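You operate a simulated robot arm through the tools that you are given. There is no shell and no other tool.

You run a simulated two-armed robot. Do the job below in one go: nothing can be reset, and whatever is moved stays where it is left.

TASK
Switch the brush machine off, then swap the clean board inside for the dusty one.
Fine: off at its mains slider; the clean board goes on the brush rest; shut the hood. Where these are worked on the way, their far stop is far enough and under half their travel is too little: brush hood.
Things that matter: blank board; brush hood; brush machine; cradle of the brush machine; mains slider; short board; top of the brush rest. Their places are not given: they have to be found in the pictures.

The check looks at the end state, three seconds after you hand in, the way a careful person would. Anything else that was tipped, shoved, dropped, spilled or broken makes it a failure.

THE ROBOT
Two 7-joint arms with two-finger parallel grippers on one trunk that stands fixed in place. Base frame: the origin is at the foot of the trunk, x ahead of it, y to its left, z up. Lengths are in m, angles in degrees, forces in N, time in s.
The left shoulder is at [0.071, 0.156, 1.305], the right one opposite. Payload 3.91 kg a hand.
The TCP of each hand is the grasp point between the finger pads, 0.03 m short of the fingertips. In the tool frame z runs along the fingers and y along their closing line. Largest opening 0.11 m; finger width 0.02, thickness 0.01; the body of the gripper, 0.048 by 0.112 m, starts 0.055 m behind the TCP.
Orientation is that of the tool frame in the base frame, as [roll, pitch, yaw] about the fixed x, y, z axes, in that order (R = Rz(yaw) Ry(pitch) Rx(roll)). With the fingers straight down and closing along the base's y, the tool's x points along the base's -x, its y along +y and its z along -z.

THE INTERFACE
- The arms move only by the tool move_arm. It takes "left_steps", "right_steps" or both (then of equal length, played together; a hand with none holds still); each is a list of rows, each an object of numbers (a shift or turn left out is 0, a gripper value left out holds the last): "x", "y", "z": the shift along the tool's x, y, z in m; "ax", "ay", "az": the turn, a rotation vector about the tool's x, y, z in degrees; "jaw": the gripper command, from -1 (shut) to 1 (fully open), values between in proportion. In form: [{"x": .., "y": .., "z": .., "ax": .., "ay": .., "az": .., "jaw": ..}, ...]. A call has 1 to 20 rows; each row shifts and turns the commanded pose from where the row before left it, along the tool's axes as they then stand. A row lasts 0.2 s, in which the tool goes at most 0.05 m and 8.6 degrees; a call with a longer step from one row to the next is refused whole, and so is a gripper value outside its range. A pose out of reach is approached as far as the arm can. The call stops where the force on the tool passes 70 N (or 10 N more than at its start, if that is more) or the arm is blocked; 0.2 s more then pass. Each finger travels about 0.108 m/s and halts on what it meets, pressing with about 35 N; the grip force reading is that of the motor and also rises with nothing between the fingers. The clock runs only during rows and for 0.2 s after the last one: add rows that do not move to give the fingers time. It gives the time, the measured TCP pose, the force on the tool (base axes), the opening and the grip force at its end, in the units of the frame above (readings bear some noise), with the torque about the TCP (base axes, N m) and any sound that the robot's microphone picked up.
- Cameras (640 x 400 px; columns grow to the right, rows downward): "scene" is now at [0.1321, 0.0494, 1.5382]; the picture's right is [0.44, -0.90, 0.00], its down [-0.47, -0.23, -0.85] and it looks along [0.77, 0.37, -0.52] (base axes); focal length 230 px, centre (320, 200). "left" rides on the left gripper at [0.072, -0.017, -0.103] in its tool frame; the picture's right is [0.23, 0.97, 0.00], its down [-0.76, 0.18, -0.62] and it looks along [-0.61, 0.14, 0.78] (tool axes); focal length 222 px, centre (320, 200). "right" rides on the right gripper at [0.072, 0.017, -0.104] in its tool frame; the picture's right is [-0.23, 0.97, 0.00], its down [-0.76, -0.18, -0.62] and it looks along [-0.61, -0.14, 0.78] (tool axes); focal length 222 px, centre (320, 200).
- camera(camera): a new picture of that camera. No time passes.
- lift_body(by): slides the trunk up (or, below 0, down) by that many m; the arms and the scene camera ride with it, the base frame stays. It gives what a move gives, with no picture.
- head_to(pan, tilt): turns the head with the scene camera to pan (to the left, within 86 degrees either way) and tilt (down, from -29 to 69), counted from straight ahead of the robot. It gives what a move gives.
- pixel_to_xyz(camera, pixels): there is no depth. For up to 12 entries [column, row, z] of the newest picture of that camera ("zoom" is the newest enlarged one), the place [x, y] in the base frame at which the ray of that pixel passes the height z, good to about 0.002 m, but the place of the scene camera against the robot may be out by one fixed shift of up to 0.012 m in any direction. No time passes.
- enlarge(camera, box): a new picture of the part [left, top, right, bottom] of that camera's present view, enlarged. No time passes.
- finish_job(): hands the job in; it is judged then, once.

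Unless the task says otherwise, let go and move clear before handing in.

The tools are called after "Request:" as name(argument=value, ...) on one line, values as JSON. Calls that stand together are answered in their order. move_arm: Moves the arms, as the interface text tells. Its arguments: {"type":"object","properties":{"left_steps":{"type":"array","items":{"type":"object","properties":{"x":{"type":"number"},"y":{"type":"number"},"z":{"type":"number"},"ax":{"type":"number"},"ay":{"type":"number"},"az":{"type":"number"},"jaw":{"type":"number"}}}},"right_steps":{"type":"array","items":{"type":"object","properties":{"x":{"type":"number"},"y":{"type":"number"},"z":{"type":"number"},"ax":{"type":"number"},"ay":{"type":"number"},"az":{"type":"number"},"jaw":{"type":"number"}}}}},"required":[]} The other tools are called the same way: lift_body (by) slides the trunk up or down; head_to (pan, tilt) turns the head that bears the scene camera; camera (camera) takes a picture; pixel_to_xyz (camera, pixels) gives the place at which the rays of pixels pass given heights; enlarge (camera, box) takes an enlarged picture of a part of a camera's view; finish_job () hands the job in.

At the start:

```text
t: 0.0
left_tcp_pos: [0.6174, 0.6865, 1.4286]
left_tool_rot: [180.0, 0.0, 180.0]
left_force: [0.4, -0.5, 0.0]
left_torque: [-0.01, 0.0, -0.01]
left_opening: 0.1103
left_finger_force: 0.1
right_tcp_pos: [0.8677, 0.0729, 1.407]
right_tool_rot: [180.0, 0.1, -180.0]
right_force: [0.2, 0.0, -0.1]
right_torque: [-0.04, 0.01, 0.0]
right_opening: 0.1102
right_finger_force: 0.0
trunk travel left (down, up): [-0.75, 0.19]
head pan, tilt: [26.0, 31.4]
```

scene: 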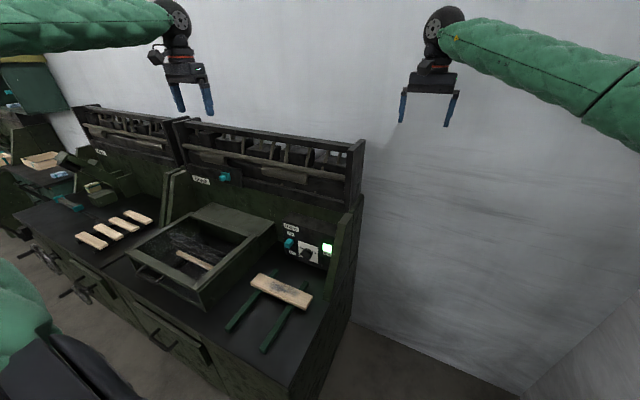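
right: 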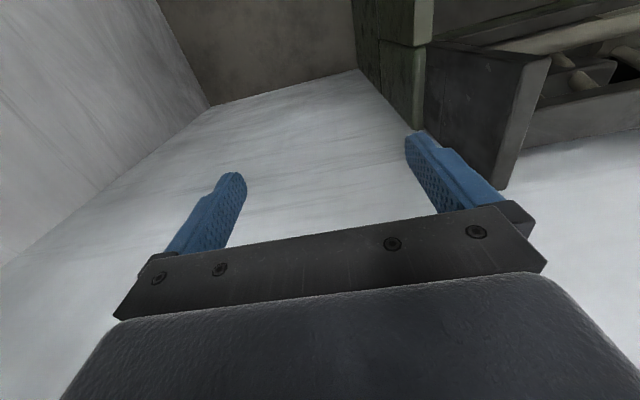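
left: 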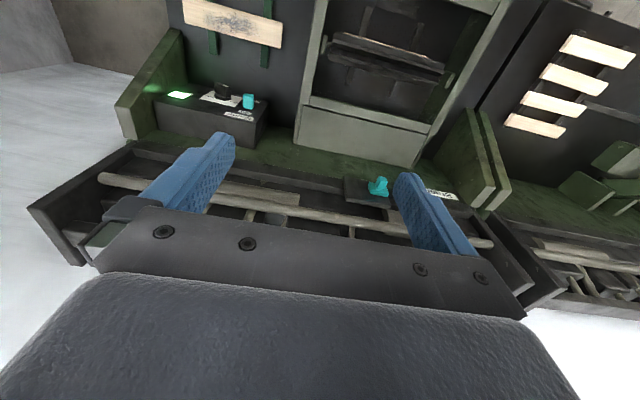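

The scene picture shows the brush machine near (200,255) with a tray or box, a board on green rails at (282,290), a control box at (305,248) with a lit lamp, and four boards at (115,230). I'll enlarge these to read labels.

Request:
enlarge(camera="scene", box=[120, 190, 360, 340])

Request:
enlarge(camera="scene", box=[260, 210, 350, 270])

Request:
enlarge(camera="scene", box=[160, 150, 260, 215])

Request:
enlarge(camera="scene", box=[0, 130, 200, 260])

Request:
enlarge(camera="left", box=[120, 0, 480, 225])

```text
2.67 times, centred on (240, 265) of scene
```

zoom: 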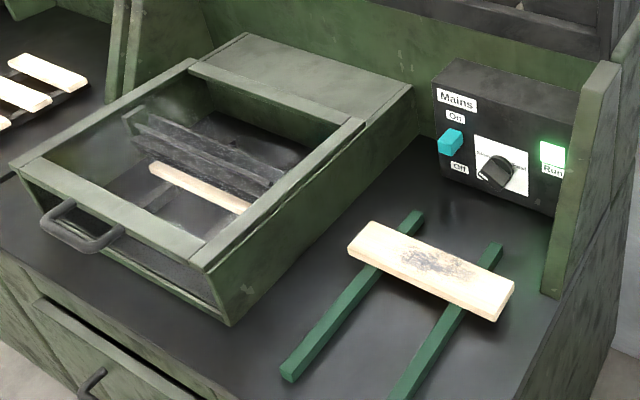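

```text
6.67 times, centred on (305, 240) of scene
```

zoom: 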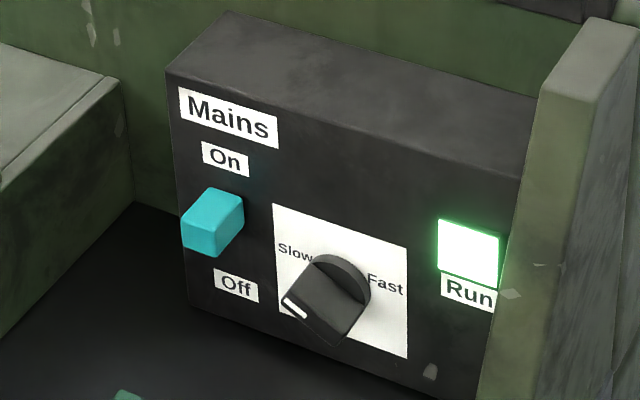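

```text
6.15 times, centred on (210, 182) of scene
```

zoom: 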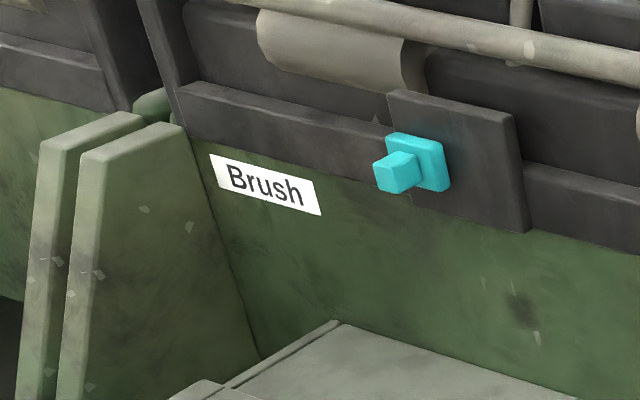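

```text
3.08 times, centred on (100, 195) of scene
```

zoom: 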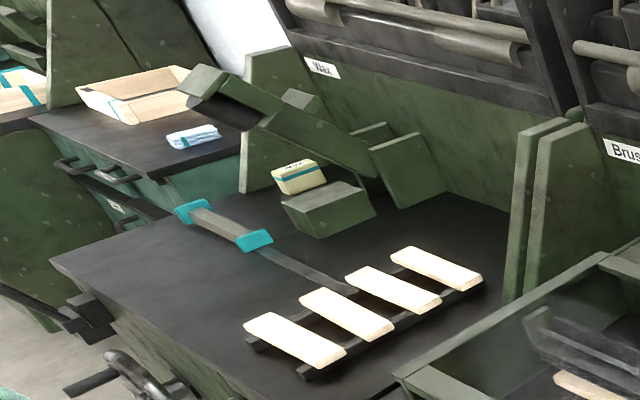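

```text
1.78 times, centred on (300, 112) of left
```

zoom: 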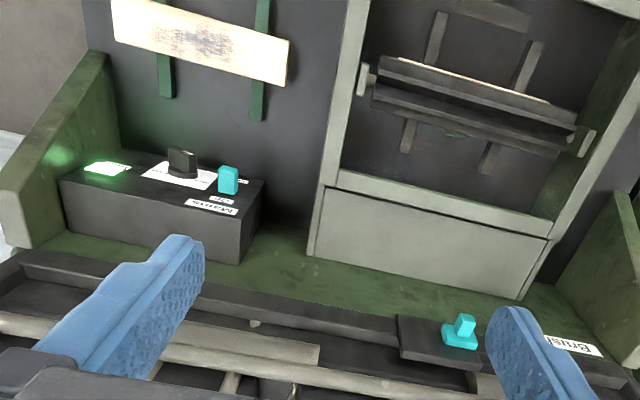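

The zooms show: the mains slider (teal, at scene (288,243)) stands at On and goes down to Off; the dusty board lies on the green rails; the clean board is in the glazed box with a front handle. Now I'll triangulate heights by matching pixels across the scene and left cameras.

Request:
pixel_to_xyz(camera="scene", pixels=[[288, 243, 0.8], [288, 243, 1.0], [327, 248, 0.8], [327, 248, 1.0], [313, 295, 0.8], [313, 295, 1.0], [259, 273, 0.8], [259, 273, 1.0], [306, 309, 0.8], [306, 309, 1.0]])

Request:
pixel_to_xyz(camera="left", pixels=[[248, 101, 0.8], [248, 101, 1.0], [180, 95, 0.8], [180, 95, 1.0], [183, 20, 0.8], [183, 20, 1.0], [280, 47, 0.8], [280, 47, 1.0], [330, 100, 0.8], [330, 100, 1.0], [428, 130, 0.8], [428, 130, 1.0]])

```text
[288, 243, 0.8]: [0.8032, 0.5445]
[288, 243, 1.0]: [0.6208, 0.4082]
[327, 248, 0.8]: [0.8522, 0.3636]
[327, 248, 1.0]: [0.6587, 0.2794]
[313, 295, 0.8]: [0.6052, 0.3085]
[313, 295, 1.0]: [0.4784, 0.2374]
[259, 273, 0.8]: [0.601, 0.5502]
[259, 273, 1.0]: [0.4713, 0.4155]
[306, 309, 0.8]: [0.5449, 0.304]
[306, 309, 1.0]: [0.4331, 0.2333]
```

```text
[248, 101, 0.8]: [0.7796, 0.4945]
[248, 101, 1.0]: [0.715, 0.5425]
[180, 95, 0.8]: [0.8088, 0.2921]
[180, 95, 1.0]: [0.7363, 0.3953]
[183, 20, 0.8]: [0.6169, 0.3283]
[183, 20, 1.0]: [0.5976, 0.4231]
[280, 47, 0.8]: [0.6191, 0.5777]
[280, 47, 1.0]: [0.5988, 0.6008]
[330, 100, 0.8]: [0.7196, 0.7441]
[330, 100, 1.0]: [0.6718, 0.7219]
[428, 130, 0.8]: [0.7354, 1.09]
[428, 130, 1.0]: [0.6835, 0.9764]
```

The slider comes out near (0.764, 0.506, 0.847) and the dusty board's top near z 0.77, spanning y 0.32–0.575. I'll turn the head towards the machine for a closer look.

Request:
head_to(pan=45, tilt=45)

Request:
camera(camera="scene")

Request:
enlarge(camera="scene", box=[160, 100, 480, 300])

```text
t: 0.8
left_tcp_pos: [0.6165, 0.6863, 1.4277]
left_tool_rot: [179.9, 0.0, -180.0]
left_force: [0.3, 0.5, 0.6]
left_torque: [0.0, 0.0, 0.0]
left_opening: 0.1101
left_finger_force: 0.2
right_tcp_pos: [0.8679, 0.0726, 1.4067]
right_tool_rot: [180.0, 0.0, -180.0]
right_force: [0.5, 0.1, -0.4]
right_torque: [0.0, 0.0, 0.0]
right_opening: 0.1101
right_finger_force: 0.0
trunk travel left (down, up): [-0.75, 0.19]
head pan, tilt: [45.0, 45.0]
```

```text
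taken
```

scene: 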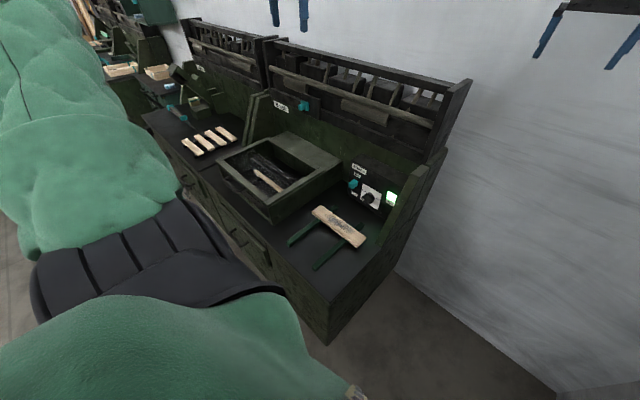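

```text
2.00 times, centred on (320, 200) of scene
```

zoom: 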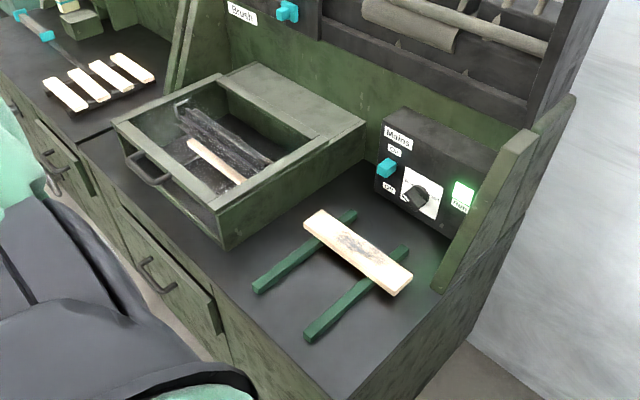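

The machine is clear in the zoom; the left arm's forearm is out of the way. I'll lower and draw back the left hand so its camera sees the machine and the panel from the front.

Request:
move_arm(left_steps=[{"x": 0.03, "z": 0.025}, {"x": 0.03, "z": 0.025}, {"x": 0.03, "z": 0.025}, {"x": 0.03, "z": 0.025}, {"x": 0.03, "z": 0.025}, {"x": 0.03, "z": 0.025}, {"x": 0.03, "z": 0.025}, {"x": 0.03, "z": 0.025}])

Request:
camera(camera="left")

Request:
camera(camera="scene")

```text
t: 2.6
left_tcp_pos: [0.3736, 0.6848, 1.2263]
left_tool_rot: [180.0, 0.1, -179.9]
left_force: [-0.7, -0.1, -0.5]
left_torque: [-0.04, -0.02, -0.02]
left_opening: 0.1101
left_finger_force: 0.0
right_tcp_pos: [0.8665, 0.0718, 1.4098]
right_tool_rot: [180.0, 0.0, -180.0]
right_force: [-0.1, 0.7, 0.6]
right_torque: [-0.01, 0.0, -0.01]
right_opening: 0.1101
right_finger_force: 0.1
trunk travel left (down, up): [-0.75, 0.19]
head pan, tilt: [45.0, 45.0]
```

```text
taken
```

left: 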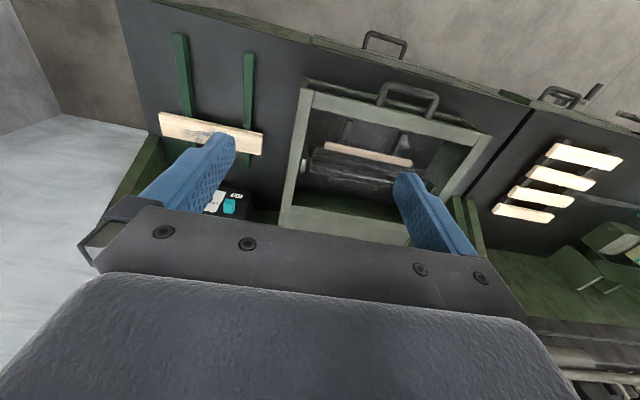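

```text
taken
```

scene: 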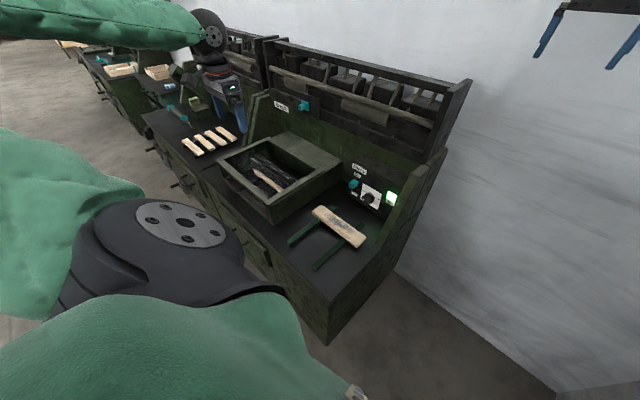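

The left view now shows the hood with its handle at (408,95), the board inside at (355,155) and the rails at (185,90)/(248,100). I'll enlarge that area.

Request:
enlarge(camera="left", box=[270, 20, 510, 250])

Request:
enlarge(camera="left", box=[110, 20, 300, 220])

Request:
enlarge(camera="scene", box=[200, 100, 360, 230])

```text
1.74 times, centred on (390, 135) of left
```

zoom: 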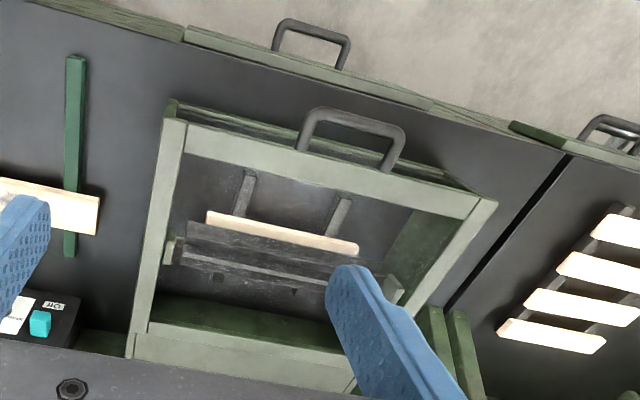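

```text
2.00 times, centred on (205, 120) of left
```

zoom: 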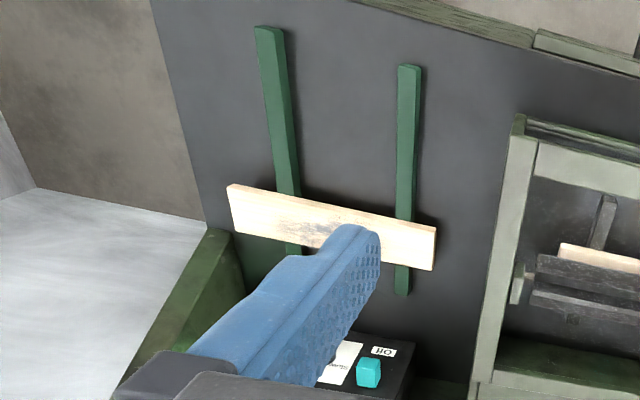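

```text
3.08 times, centred on (280, 165) of scene
```

zoom: 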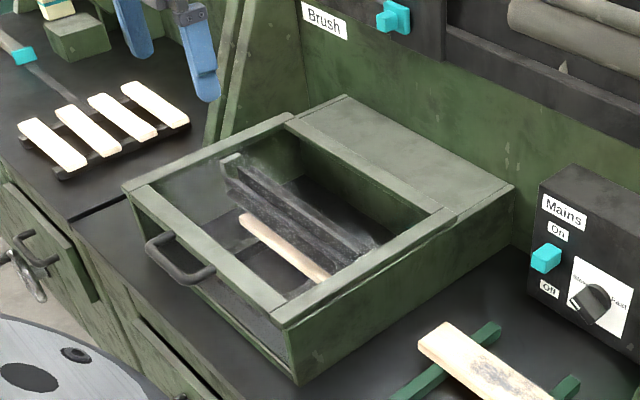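

The hood looks like a glazed frame hinged at the back plate, with a loop handle at its front edge. I'll triangulate the hood corners, handle and inner board from the two views.

Request:
pixel_to_xyz(camera="zoom", pixels=[[283, 325, 0.8], [283, 325, 0.95], [122, 187, 0.8], [122, 187, 0.95], [445, 212, 0.8], [445, 212, 0.95], [213, 268, 0.8], [213, 268, 0.95], [148, 243, 0.8], [148, 243, 0.95], [241, 218, 0.7], [241, 218, 0.9]])

Request:
pixel_to_xyz(camera="left", pixels=[[312.4, 89, 0.8], [312.4, 89, 0.95], [491.7, 136.7, 0.8], [491.7, 136.7, 0.95], [280.8, 225.2, 0.8], [280.8, 225.2, 0.95], [379, 105, 0.8], [379, 105, 0.95], [437, 94, 0.8], [437, 94, 0.95], [411, 163, 0.7], [411, 163, 0.9]])

```text
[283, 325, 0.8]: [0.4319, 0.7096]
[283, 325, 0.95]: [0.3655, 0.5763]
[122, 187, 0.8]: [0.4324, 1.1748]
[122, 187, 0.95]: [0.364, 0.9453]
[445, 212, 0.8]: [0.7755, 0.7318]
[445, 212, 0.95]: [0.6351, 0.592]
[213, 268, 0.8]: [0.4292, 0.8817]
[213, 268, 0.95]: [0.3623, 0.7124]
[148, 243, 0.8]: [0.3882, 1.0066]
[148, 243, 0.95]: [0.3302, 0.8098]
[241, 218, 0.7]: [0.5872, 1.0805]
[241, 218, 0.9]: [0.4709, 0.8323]
```

```text
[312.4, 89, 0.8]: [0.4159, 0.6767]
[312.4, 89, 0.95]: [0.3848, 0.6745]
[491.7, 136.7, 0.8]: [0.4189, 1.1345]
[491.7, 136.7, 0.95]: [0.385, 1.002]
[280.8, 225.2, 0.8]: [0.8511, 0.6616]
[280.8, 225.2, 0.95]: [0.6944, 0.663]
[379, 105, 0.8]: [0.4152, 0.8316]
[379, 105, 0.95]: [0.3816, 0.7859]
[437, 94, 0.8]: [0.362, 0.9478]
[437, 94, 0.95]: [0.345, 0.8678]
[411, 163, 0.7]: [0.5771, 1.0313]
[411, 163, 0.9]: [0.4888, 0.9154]
```

Triangulation puts the hood's front corners near (0.406, 0.676, 0.85) and (0.405, 1.08, 0.86), the handle bar near (0.352, 0.81–0.91, 0.87), and the inner board at z≈0.773. I'll next bring the left hand near the control panel to look at the slider closely.

Request:
move_arm(left_steps=[{"x": -0.022, "y": -0.026, "z": 0.0235}, {"x": -0.022, "y": -0.026, "z": 0.0235}, {"x": -0.022, "y": -0.026, "z": 0.0235}, {"x": -0.022, "y": -0.026, "z": 0.0235}, {"x": -0.022, "y": -0.026, "z": 0.0235}, {"x": -0.022, "y": -0.026, "z": 0.0235}, {"x": -0.022, "y": -0.026, "z": 0.0235, "jaw": -1}, {"jaw": -1}, {"jaw": -1}, {"jaw": -1}])

Request:
camera(camera="left")

Request:
camera(camera="scene")

```text
t: 4.8
left_tcp_pos: [0.5285, 0.5038, 1.0605]
left_tool_rot: [-180.0, 0.0, 179.9]
left_force: [0.2, 0.0, -0.9]
left_torque: [0.02, -0.01, 0.02]
left_opening: 0.0
left_finger_force: 35.3
right_tcp_pos: [0.8678, 0.0727, 1.4069]
right_tool_rot: [-180.0, -0.1, 179.9]
right_force: [0.3, 1.1, -0.9]
right_torque: [-0.01, 0.02, 0.0]
right_opening: 0.11
right_finger_force: 0.1
trunk travel left (down, up): [-0.75, 0.19]
head pan, tilt: [45.0, 45.0]
```

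```text
taken
```

left: 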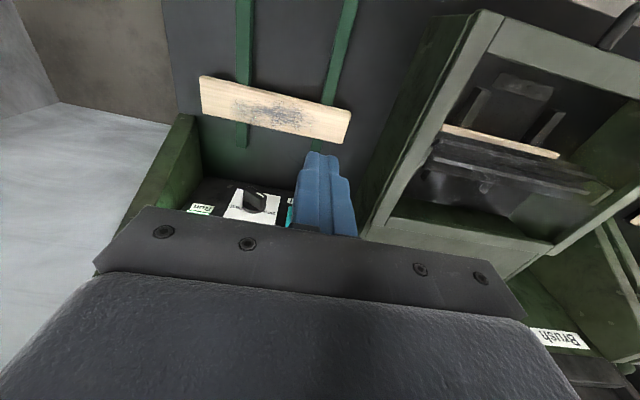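

```text
taken
```

scene: 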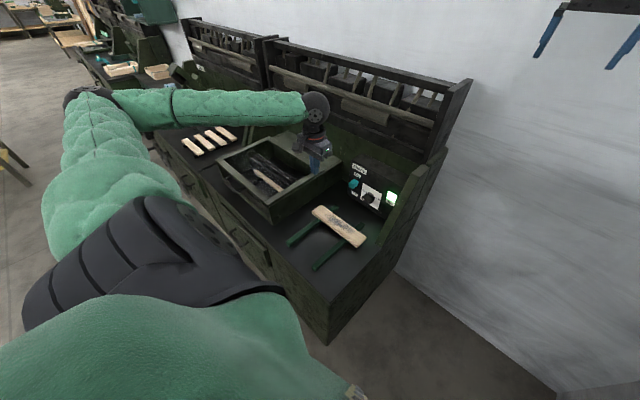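

The slider is hidden behind the closed fingers near (292,212). I'll tilt the hand forward and shift it left so the panel comes into clear view.

Request:
move_arm(left_steps=[{"ay": -8, "y": 0.02}, {"ay": -8, "y": 0.02}, {"ay": -8, "y": 0.02}, {"ay": -8, "y": 0.02}])

Request:
camera(camera="left")

```text
t: 5.8
left_tcp_pos: [0.5302, 0.5843, 1.0621]
left_tool_rot: [-179.9, 32.1, -180.0]
left_force: [-0.3, 0.2, -0.1]
left_torque: [0.01, -0.05, -0.03]
left_opening: 0.0
left_finger_force: 34.8
right_tcp_pos: [0.8675, 0.0707, 1.4089]
right_tool_rot: [180.0, 0.0, 179.9]
right_force: [-0.7, 0.0, -0.5]
right_torque: [-0.02, -0.02, -0.04]
right_opening: 0.1098
right_finger_force: 0.0
trunk travel left (down, up): [-0.75, 0.19]
head pan, tilt: [45.0, 45.0]
```

```text
taken
```

left: 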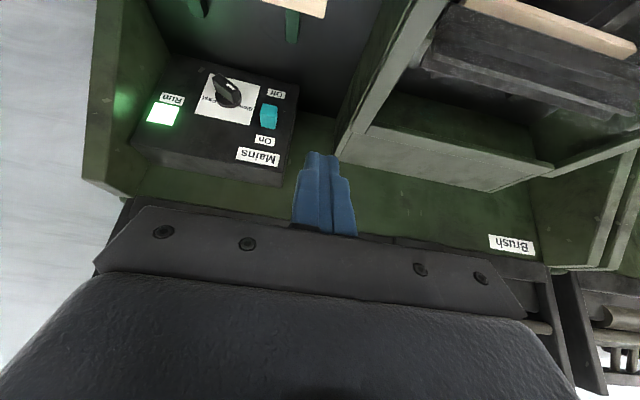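

Request:
enlarge(camera="left", box=[120, 50, 320, 200])

Request:
pixel_to_xyz(camera="left", pixels=[[269, 117, 0.8], [269, 117, 0.9], [163, 113, 0.8], [163, 113, 0.9]])

Request:
enlarge(camera="scene", box=[330, 150, 430, 220])

```text
2.67 times, centred on (220, 125) of left
```

zoom: 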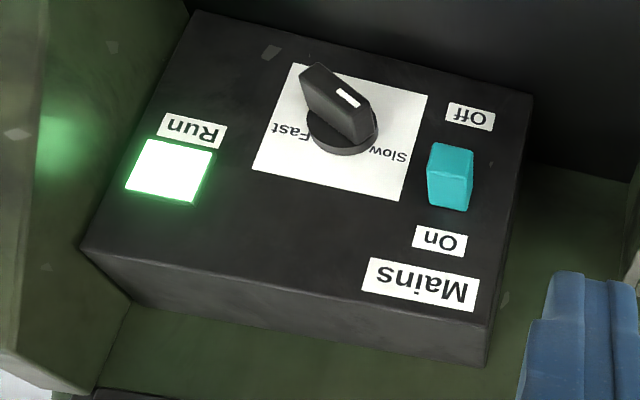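

```text
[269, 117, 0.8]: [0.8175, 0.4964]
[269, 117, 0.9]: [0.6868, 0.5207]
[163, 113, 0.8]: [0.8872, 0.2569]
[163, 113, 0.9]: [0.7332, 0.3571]
```

```text
5.71 times, centred on (380, 185) of scene
```

zoom: 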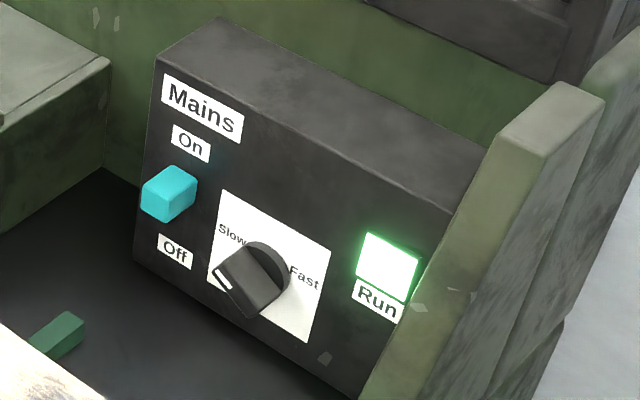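

The slider is clear now: On is up, Off is down, with the knob centre near (0.767, 0.505, 0.84). I'll check the panel face's slope and the knob extents via its corner pixels.

Request:
pixel_to_xyz(camera="left", pixels=[[283.7, 171.9, 0.9], [283.7, 171.9, 0.95], [299.5, 85.6, 0.73], [299.5, 85.6, 0.78], [260.5, 127.5, 0.82], [260.5, 127.5, 0.86], [277, 128, 0.82], [277, 128, 0.86], [268, 104, 0.82], [268, 104, 0.86]])

Request:
pixel_to_xyz(camera="scene", pixels=[[351.5, 160.5, 0.9], [351.5, 160.5, 0.95], [347.3, 195.9, 0.73], [347.3, 195.9, 0.78]])

```text
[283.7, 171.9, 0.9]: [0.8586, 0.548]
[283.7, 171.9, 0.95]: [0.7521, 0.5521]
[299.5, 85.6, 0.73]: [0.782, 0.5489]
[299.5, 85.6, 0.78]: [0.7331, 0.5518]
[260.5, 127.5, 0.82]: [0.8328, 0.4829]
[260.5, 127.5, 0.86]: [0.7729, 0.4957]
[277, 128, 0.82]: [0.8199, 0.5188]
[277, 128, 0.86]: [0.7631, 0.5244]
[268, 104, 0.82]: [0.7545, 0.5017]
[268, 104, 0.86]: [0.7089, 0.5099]
```

```text
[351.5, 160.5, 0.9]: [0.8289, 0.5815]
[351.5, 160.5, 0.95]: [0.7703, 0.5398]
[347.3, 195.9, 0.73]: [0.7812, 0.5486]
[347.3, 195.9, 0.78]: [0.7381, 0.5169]
```

The panel face is nearly vertical at x≈0.786; the knob spans x 0.754–0.786, y 0.49–0.522, z 0.82–0.85. I'll bring the closed fingertips, at the present tilt, to just above the knob, then check.

Request:
move_arm(left_steps=[{"x": -0.01355, "y": -0.00975, "z": 0.0316}, {"x": -0.01355, "y": -0.00975, "z": 0.0316}, {"x": -0.01355, "y": -0.00975, "z": 0.0316}, {"x": -0.01355, "y": -0.00975, "z": 0.0316}, {"x": -0.01355, "y": -0.00975, "z": 0.0316}, {"x": -0.01355, "y": -0.00975, "z": 0.0316}, {"x": -0.01355, "y": -0.00975, "z": 0.0316}, {"x": -0.01355, "y": -0.00975, "z": 0.0316}])

Request:
camera(camera="left")

Request:
camera(camera="scene")

Request:
enlarge(camera="scene", box=[310, 120, 430, 220])

```text
t: 7.6
left_tcp_pos: [0.7574, 0.5044, 0.9043]
left_tool_rot: [180.0, 31.9, -180.0]
left_force: [0.9, 0.6, -0.6]
left_torque: [-0.03, 0.03, -0.01]
left_opening: 0.0002
left_finger_force: 35.7
right_tcp_pos: [0.869, 0.0742, 1.4063]
right_tool_rot: [-180.0, -0.2, -180.0]
right_force: [0.8, -0.5, -0.5]
right_torque: [-0.02, -0.01, 0.0]
right_opening: 0.1096
right_finger_force: 0.1
trunk travel left (down, up): [-0.75, 0.19]
head pan, tilt: [45.0, 45.0]
```

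```text
taken
```

left: 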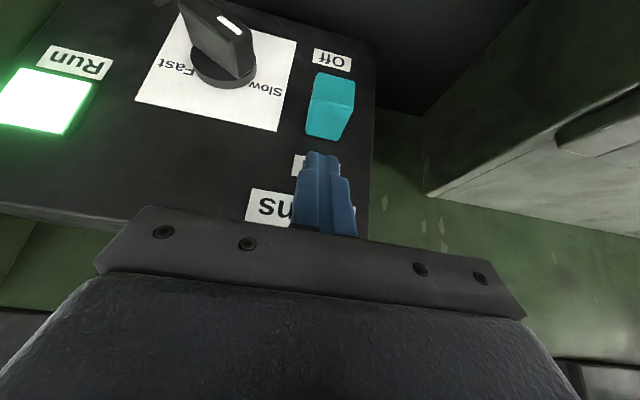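

```text
taken
```

scene: 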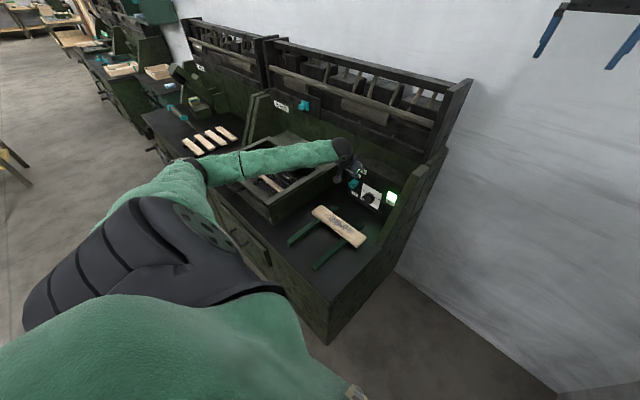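

```text
4.00 times, centred on (370, 170) of scene
```

zoom: 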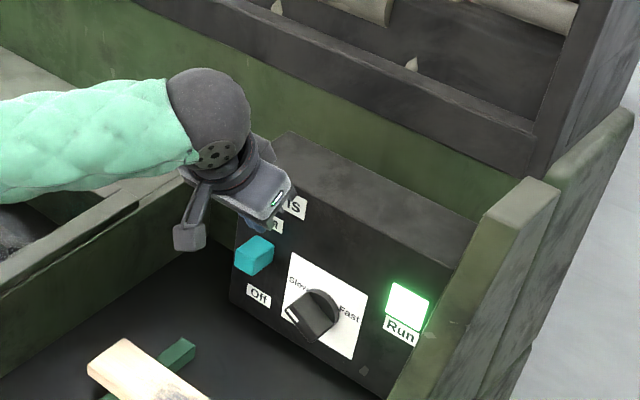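

The fingertips sit just above the slider knob (knob at (330,105), tips at (322,155) in the left picture). I'll press straight down in small steps and watch force and lamp.

Request:
move_arm(left_steps=[{"x": 0.0053, "y": 0.003, "z": 0.0085}, {"x": 0.0042, "z": 0.0068}, {"x": 0.0042, "z": 0.0068}, {"x": 0.0042, "z": 0.0068}, {"x": 0.0042, "z": 0.0068}, {"x": 0.0042, "z": 0.0068}])

Request:
camera(camera="left")

Request:
enlarge(camera="scene", box=[310, 120, 430, 220])

```text
t: 9.0
left_tcp_pos: [0.7573, 0.5106, 0.8557]
left_tool_rot: [-180.0, 32.0, -179.9]
left_force: [0.6, 0.1, -0.6]
left_torque: [0.0, 0.01, 0.01]
left_opening: 0.0
left_finger_force: 34.9
right_tcp_pos: [0.8689, 0.072, 1.4084]
right_tool_rot: [-180.0, 0.0, -179.9]
right_force: [-1.0, -0.2, -0.8]
right_torque: [0.0, 0.02, -0.04]
right_opening: 0.1099
right_finger_force: 0.1
trunk travel left (down, up): [-0.75, 0.19]
head pan, tilt: [45.0, 45.0]
```

```text
taken
```

left: 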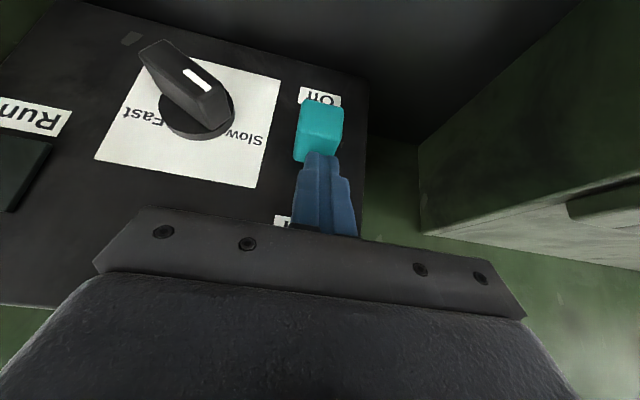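

```text
4.00 times, centred on (370, 170) of scene
```

zoom: 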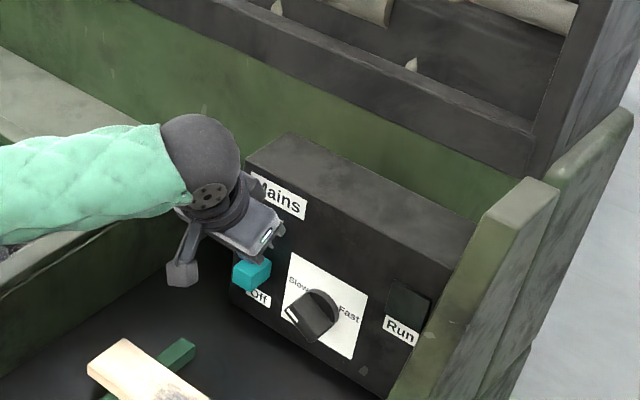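

The run lamp has gone dark and the knob now sits over the "Off" label. I'll press a little more to reach the stop.

Request:
move_arm(left_steps=[{"x": 0.0021, "z": 0.0034}, {"x": 0.0021, "z": 0.0034}, {"x": 0.0021, "z": 0.0034}])

Request:
camera(camera="left")

```text
t: 9.8
left_tcp_pos: [0.7561, 0.5107, 0.8453]
left_tool_rot: [-179.9, 31.9, 179.9]
left_force: [0.6, 0.2, 0.3]
left_torque: [0.01, -0.01, -0.02]
left_opening: 0.0003
left_finger_force: 34.7
right_tcp_pos: [0.8679, 0.0727, 1.4068]
right_tool_rot: [-180.0, 0.0, 180.0]
right_force: [0.3, 0.3, -0.2]
right_torque: [0.01, 0.01, -0.01]
right_opening: 0.1101
right_finger_force: 0.0
trunk travel left (down, up): [-0.75, 0.19]
head pan, tilt: [45.0, 45.0]
```

```text
taken
```

left: 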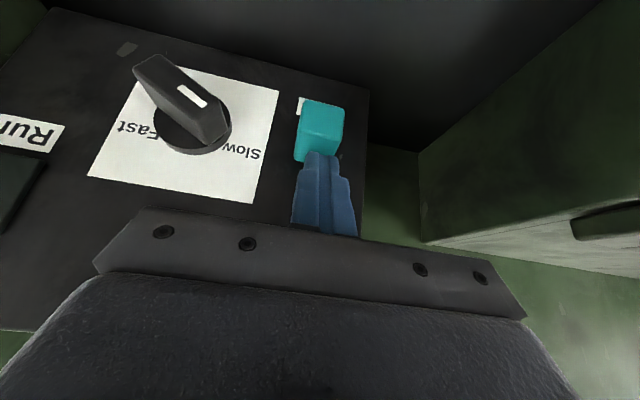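

The knob still slides with the fingers at no force, so the stop isn't reached yet. I'll press on in small steps.

Request:
move_arm(left_steps=[{"x": 0.0021, "z": 0.0034}, {"x": 0.0021, "z": 0.0034}, {"x": 0.0021, "z": 0.0034}, {"x": 0.0021, "z": 0.0034}])

Request:
camera(camera="left")

```text
t: 10.7
left_tcp_pos: [0.759, 0.5107, 0.8429]
left_tool_rot: [179.9, 33.3, 179.9]
left_force: [-17.1, -4.4, 39.3]
left_torque: [-0.14, 0.24, -0.02]
left_opening: 0.0001
left_finger_force: 35.1
right_tcp_pos: [0.8647, 0.0727, 1.4084]
right_tool_rot: [-180.0, 0.0, -179.9]
right_force: [-0.6, 1.1, -0.6]
right_torque: [-0.01, 0.06, 0.02]
right_opening: 0.1099
right_finger_force: 0.0
trunk travel left (down, up): [-0.75, 0.19]
head pan, tilt: [45.0, 45.0]
stopped in row 4 (left hand): the force on the tool passed its limit at 74 N (the readings are from after the stop); the commanded pose is now the measured one
```

```text
taken
```

left: 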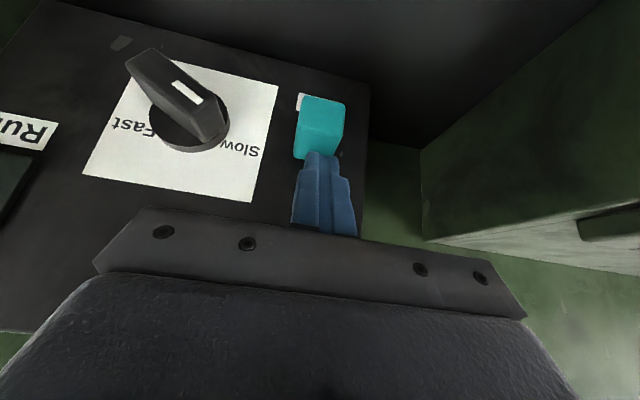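

The slider is on its stop at Off (force limit reached, lamp dark). I'll retreat up and back from the panel.

Request:
move_arm(left_steps=[{"x": -0.011, "z": -0.017}, {"x": -0.016, "z": -0.026}, {"x": -0.016, "z": -0.026}, {"z": -0.04}, {"z": -0.04}, {"z": -0.04}, {"z": -0.04}])

Request:
camera(camera="left")

Request:
camera(camera="scene")

Request:
enlarge(camera="scene", box=[310, 120, 430, 220])

```text
t: 12.3
left_tcp_pos: [0.6734, 0.5108, 1.0528]
left_tool_rot: [179.9, 32.6, -180.0]
left_force: [0.1, 0.2, -0.6]
left_torque: [0.01, 0.0, 0.0]
left_opening: 0.0
left_finger_force: 35.2
right_tcp_pos: [0.8659, 0.0723, 1.4085]
right_tool_rot: [-180.0, 0.0, -180.0]
right_force: [-0.8, 0.5, -0.5]
right_torque: [-0.01, -0.01, -0.05]
right_opening: 0.1098
right_finger_force: 0.1
trunk travel left (down, up): [-0.75, 0.19]
head pan, tilt: [45.0, 45.0]
```

```text
taken
```

left: 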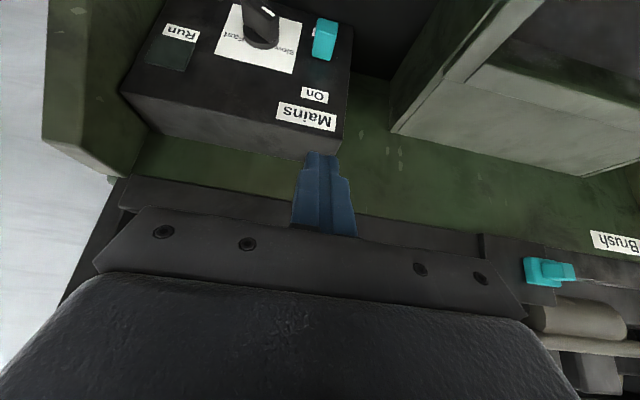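

```text
taken
```

scene: 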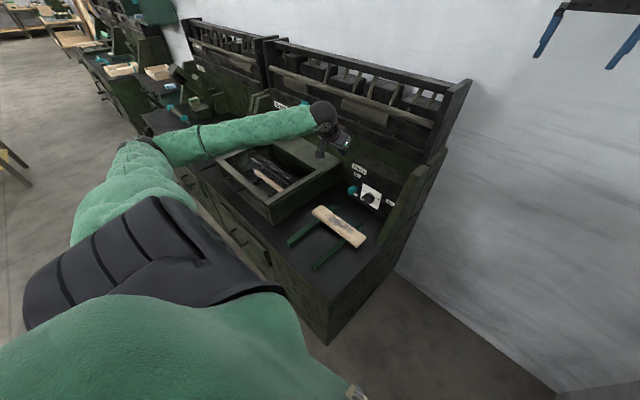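

```text
4.00 times, centred on (370, 170) of scene
```

zoom: 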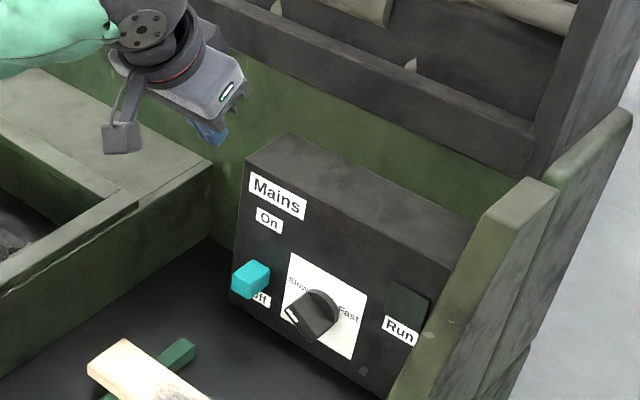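

The slider rests clearly at Off and the lamp is dark. Next I'll swing the left hand to in front of the hood for a lower frontal view of the handle and hinge.

Request:
move_arm(left_steps=[{"x": 0.0271, "y": 0.0277, "z": -0.0219}, {"x": 0.0271, "y": 0.0277, "z": -0.0219}, {"x": 0.0271, "y": 0.0277, "z": -0.0219}, {"x": 0.0271, "y": 0.0277, "z": -0.0219}, {"x": 0.0271, "y": 0.0277, "z": -0.0219}, {"x": 0.0271, "y": 0.0277, "z": -0.0219}, {"x": 0.0271, "y": 0.0277, "z": -0.0219}, {"x": 0.0271, "y": 0.0277, "z": -0.0219}, {"x": 0.0271, "y": 0.0277, "z": -0.0219}, {"x": 0.0271, "y": 0.0277, "z": -0.0219}, {"x": 0.0271, "y": 0.0277, "z": -0.0219}, {"x": 0.0271, "y": 0.0277, "z": -0.0219}, {"x": 0.0271, "y": 0.0277, "z": -0.0219}])

Request:
camera(camera="left")

Request:
camera(camera="scene")

```text
t: 15.1
left_tcp_pos: [0.2187, 0.8718, 1.0994]
left_tool_rot: [-180.0, 32.8, 180.0]
left_force: [-1.2, -0.1, 0.7]
left_torque: [-0.01, -0.01, -0.02]
left_opening: 0.0
left_finger_force: 35.4
right_tcp_pos: [0.8654, 0.0733, 1.4087]
right_tool_rot: [-180.0, 0.1, -180.0]
right_force: [-0.5, -0.1, 0.8]
right_torque: [-0.04, -0.03, 0.03]
right_opening: 0.1102
right_finger_force: 0.1
trunk travel left (down, up): [-0.75, 0.19]
head pan, tilt: [45.0, 45.0]
```

```text
taken
```

left: 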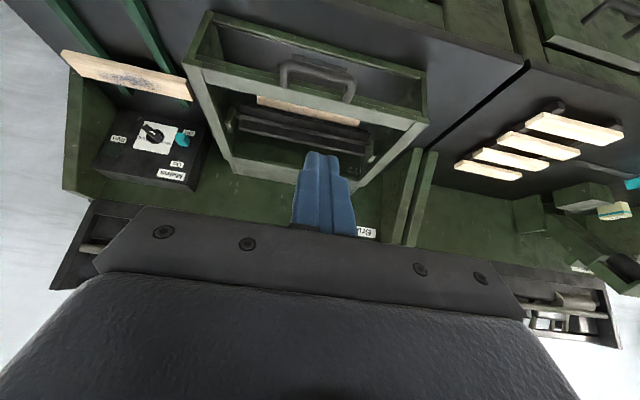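

```text
taken
```

scene: 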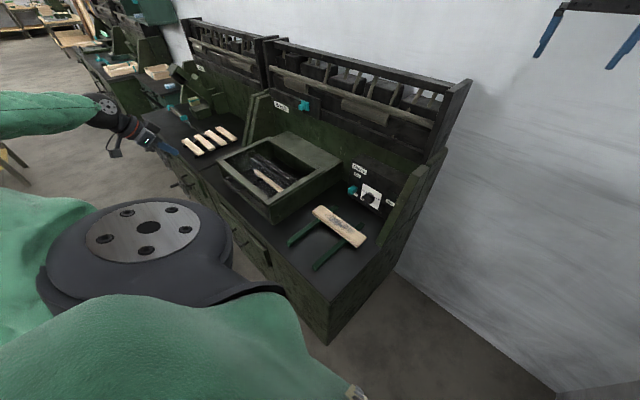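

Request:
enlarge(camera="left", box=[170, 0, 450, 190])

Request:
enlarge(camera="scene", box=[205, 120, 345, 230])

```text
2.11 times, centred on (310, 95) of left
```

zoom: 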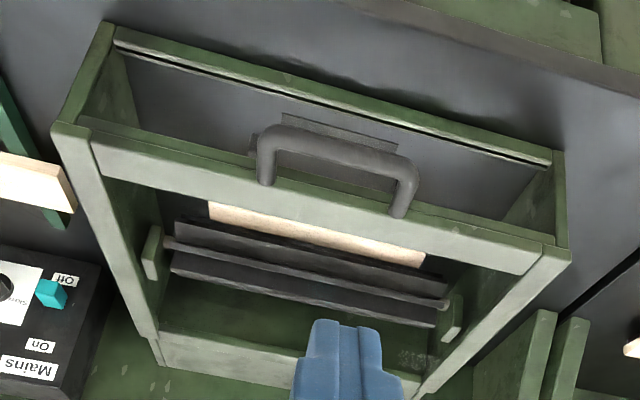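

```text
3.64 times, centred on (275, 175) of scene
```

zoom: 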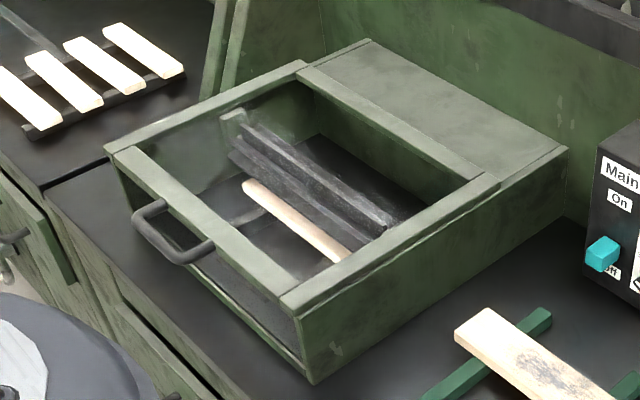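

The clearer view shows the handle loop: outer bar at left-zoom (270,130)–(412,165), with its ends on the hood's front bar at (265,180) and (400,215). I'll triangulate it precisely.

Request:
pixel_to_xyz(camera="left", pixels=[[286.2, 61.7, 0.82], [286.2, 61.7, 0.9], [353.7, 78.4, 0.82], [353.7, 78.4, 0.9], [283.9, 85.5, 0.82], [283.9, 85.5, 0.9], [348, 102.1, 0.82], [348, 102.1, 0.9], [202, 61, 0.82], [202, 61, 0.9], [235, 168, 0.82], [235, 168, 0.9]])

Request:
pixel_to_xyz(camera="zoom", pixels=[[172, 262, 0.82], [172, 262, 0.9], [133, 222, 0.82], [133, 222, 0.9], [211, 244, 0.82], [211, 244, 0.9], [160, 203, 0.82], [160, 203, 0.9], [281, 305, 0.82], [281, 305, 0.9], [497, 183, 0.82], [497, 183, 0.9]])

```text
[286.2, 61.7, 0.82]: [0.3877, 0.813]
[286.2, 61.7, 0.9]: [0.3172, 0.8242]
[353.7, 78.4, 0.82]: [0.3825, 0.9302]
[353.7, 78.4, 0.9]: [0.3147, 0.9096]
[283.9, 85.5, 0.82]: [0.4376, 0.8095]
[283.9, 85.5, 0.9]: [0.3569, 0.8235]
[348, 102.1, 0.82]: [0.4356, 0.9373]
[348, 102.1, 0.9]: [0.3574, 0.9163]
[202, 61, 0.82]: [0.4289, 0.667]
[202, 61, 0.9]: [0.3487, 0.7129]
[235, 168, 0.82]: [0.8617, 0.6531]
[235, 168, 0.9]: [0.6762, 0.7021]
```

```text
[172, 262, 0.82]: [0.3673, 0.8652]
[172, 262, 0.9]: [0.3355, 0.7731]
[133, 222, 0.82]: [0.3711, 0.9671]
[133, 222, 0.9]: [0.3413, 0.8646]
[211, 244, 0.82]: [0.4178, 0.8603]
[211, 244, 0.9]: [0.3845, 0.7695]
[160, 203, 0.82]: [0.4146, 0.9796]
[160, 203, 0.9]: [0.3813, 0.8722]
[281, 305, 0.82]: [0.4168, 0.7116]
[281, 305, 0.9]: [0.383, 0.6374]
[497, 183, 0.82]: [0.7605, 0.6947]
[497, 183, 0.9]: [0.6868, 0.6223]
```

The handle bar is around x≈0.352, y 0.82–0.92, z≈0.858, with the hinge line near x≈0.735. I'll pitch the left hand to 45° and turn it 90° about its fingers so they close across the bar, with a small opening.

Request:
move_arm(left_steps=[{"ay": -6.1, "jaw": -0.42}, {"ay": -6.1}, {"az": -8.2}, {"az": -8.2}, {"az": -8.2}, {"az": -8.2}, {"az": -8.2}, {"az": -8.2}, {"az": -8.2}, {"az": -8.2}, {"az": -8.2}, {"az": -8.2}, {"az": -8.0}])

Request:
camera(camera="left")

Request:
camera(camera="scene")

```text
t: 17.9
left_tcp_pos: [0.2187, 0.8698, 1.1019]
left_tool_rot: [-135.1, 0.1, -89.8]
left_force: [-0.6, -0.6, 0.4]
left_torque: [-0.01, 0.03, 0.02]
left_opening: 0.0318
left_finger_force: 0.0
right_tcp_pos: [0.8665, 0.0724, 1.4081]
right_tool_rot: [180.0, 0.0, 179.9]
right_force: [-0.1, -0.7, -0.2]
right_torque: [0.0, 0.0, -0.01]
right_opening: 0.1099
right_finger_force: 0.1
trunk travel left (down, up): [-0.75, 0.19]
head pan, tilt: [45.0, 45.0]
```

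```text
taken
```

left: 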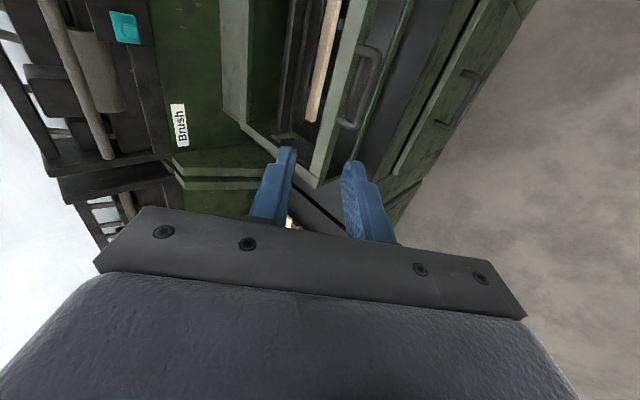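

```text
taken
```

scene: 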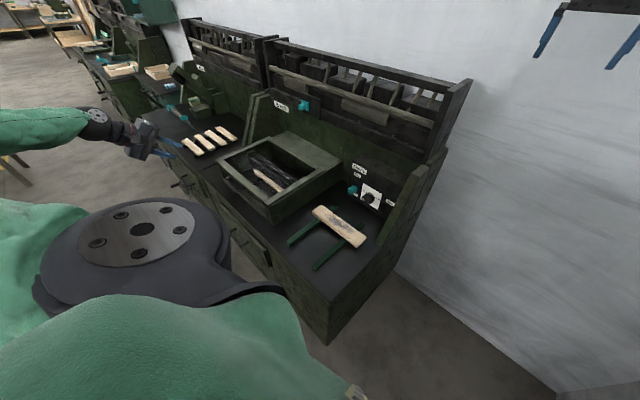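

The tool now points forward-down at 45° and closes across the bar's line. The left picture shows the handle at (360,90); I'll enlarge it to refine its location.

Request:
enlarge(camera="left", box=[240, 0, 480, 150])

```text
2.67 times, centred on (360, 75) of left
```

zoom: 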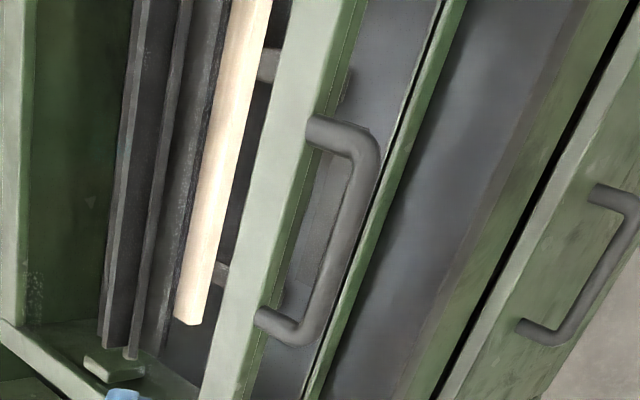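

Request:
pixel_to_xyz(camera="zoom", pixels=[[364, 160, 0.84], [364, 160, 0.88], [308, 328, 0.84], [308, 328, 0.88], [338, 245, 0.84], [338, 245, 0.88], [312, 130, 0.84], [312, 130, 0.88], [262, 318, 0.84], [262, 318, 0.88]])

```text
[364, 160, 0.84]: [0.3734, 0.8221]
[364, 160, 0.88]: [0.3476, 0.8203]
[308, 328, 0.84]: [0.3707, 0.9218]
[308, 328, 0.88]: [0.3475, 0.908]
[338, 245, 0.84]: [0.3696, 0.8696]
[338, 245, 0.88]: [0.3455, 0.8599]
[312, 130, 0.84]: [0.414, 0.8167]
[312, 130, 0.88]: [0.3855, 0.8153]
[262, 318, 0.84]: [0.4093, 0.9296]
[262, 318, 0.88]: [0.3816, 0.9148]
```

The bar's ray is nearly along my approach direction, so lateral error is small; the bar centre is about (0.3575, 0.866, 0.860). I'll move to 8 cm short of it along the finger direction.

Request:
move_arm(left_steps=[{"x": 0.0007, "y": 0.0121, "z": 0.0315, "jaw": -0.48}, {"x": 0.0007, "y": 0.0121, "z": 0.0315}, {"x": 0.0007, "y": 0.0121, "z": 0.0315}, {"x": 0.0007, "y": 0.0121, "z": 0.0315}, {"x": 0.0007, "y": 0.0121, "z": 0.0315}, {"x": 0.0007, "y": 0.0121, "z": 0.0315}])

Request:
camera(camera="left")

Request:
enlarge(camera="left", box=[220, 60, 460, 230])

```text
t: 19.3
left_tcp_pos: [0.3021, 0.8658, 0.9203]
left_tool_rot: [-135.2, 0.0, -89.9]
left_force: [-0.7, 0.3, 0.3]
left_torque: [-0.04, 0.01, 0.02]
left_opening: 0.0287
left_finger_force: 0.1
right_tcp_pos: [0.869, 0.0736, 1.4068]
right_tool_rot: [-179.8, -0.2, -179.9]
right_force: [0.7, -0.2, 0.8]
right_torque: [-0.04, 0.01, -0.04]
right_opening: 0.11
right_finger_force: 0.1
trunk travel left (down, up): [-0.75, 0.19]
head pan, tilt: [45.0, 45.0]
```

```text
taken
```

left: 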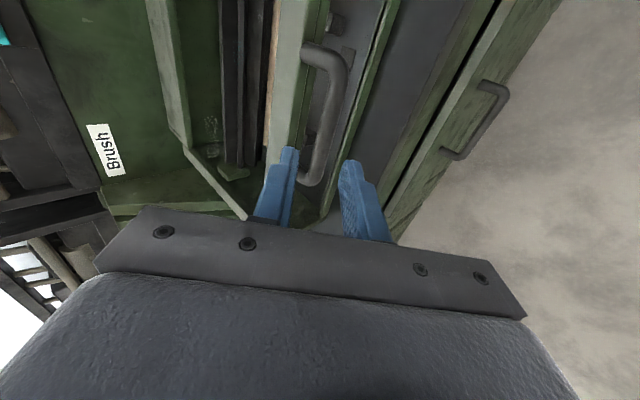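

```text
2.35 times, centred on (340, 145) of left
```

zoom: 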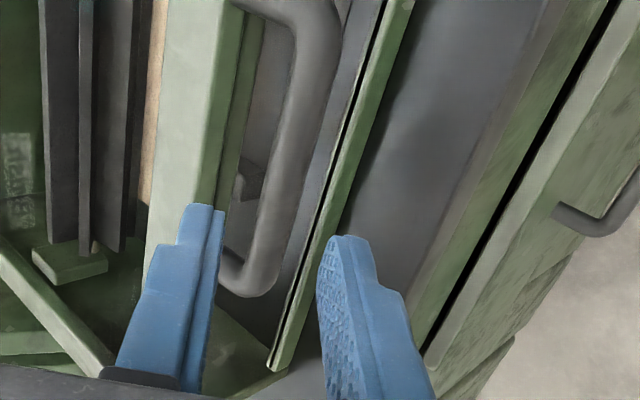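

The predicted bar point (324,135) matches the seen bar at (326,135), needing only about 2 mm of shift. I'll advance 7 cm along the fingers so the bar enters between them.

Request:
move_arm(left_steps=[{"y": 0.001, "z": 0.0175}, {"y": 0.001, "z": 0.0175}, {"z": 0.0175}, {"z": 0.0175}])

Request:
camera(camera="left")

Request:
enlarge(camera="scene", box=[190, 120, 310, 220])

```text
t: 20.3
left_tcp_pos: [0.3511, 0.8686, 0.8658]
left_tool_rot: [-135.0, 0.1, -89.9]
left_force: [-0.6, 0.0, -0.2]
left_torque: [0.01, -0.04, -0.01]
left_opening: 0.0286
left_finger_force: 0.1
right_tcp_pos: [0.8688, 0.0745, 1.4064]
right_tool_rot: [-179.9, -0.1, -180.0]
right_force: [1.4, 0.1, -0.2]
right_torque: [-0.03, 0.02, 0.0]
right_opening: 0.1103
right_finger_force: 0.1
trunk travel left (down, up): [-0.75, 0.19]
head pan, tilt: [45.0, 45.0]
```

```text
taken
```

left: 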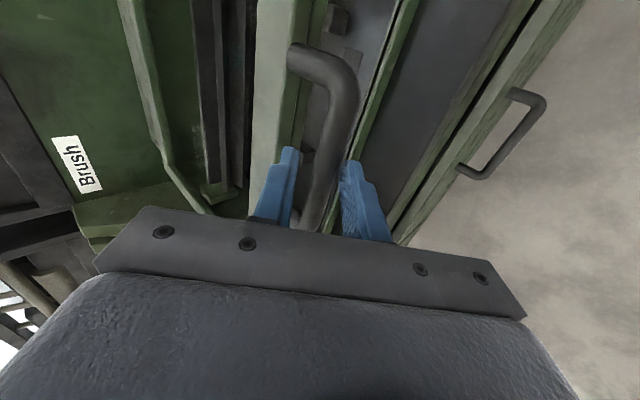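

```text
4.00 times, centred on (250, 170) of scene
```

zoom: 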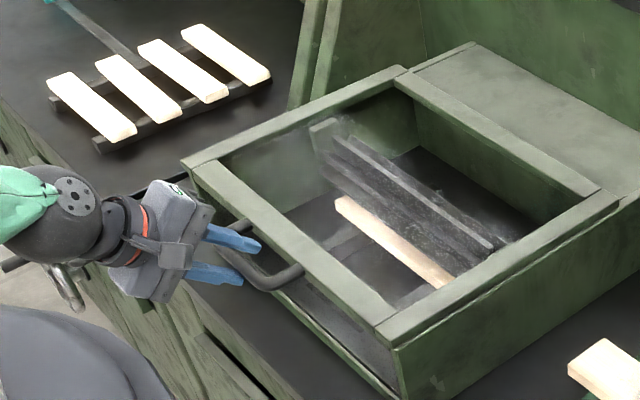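

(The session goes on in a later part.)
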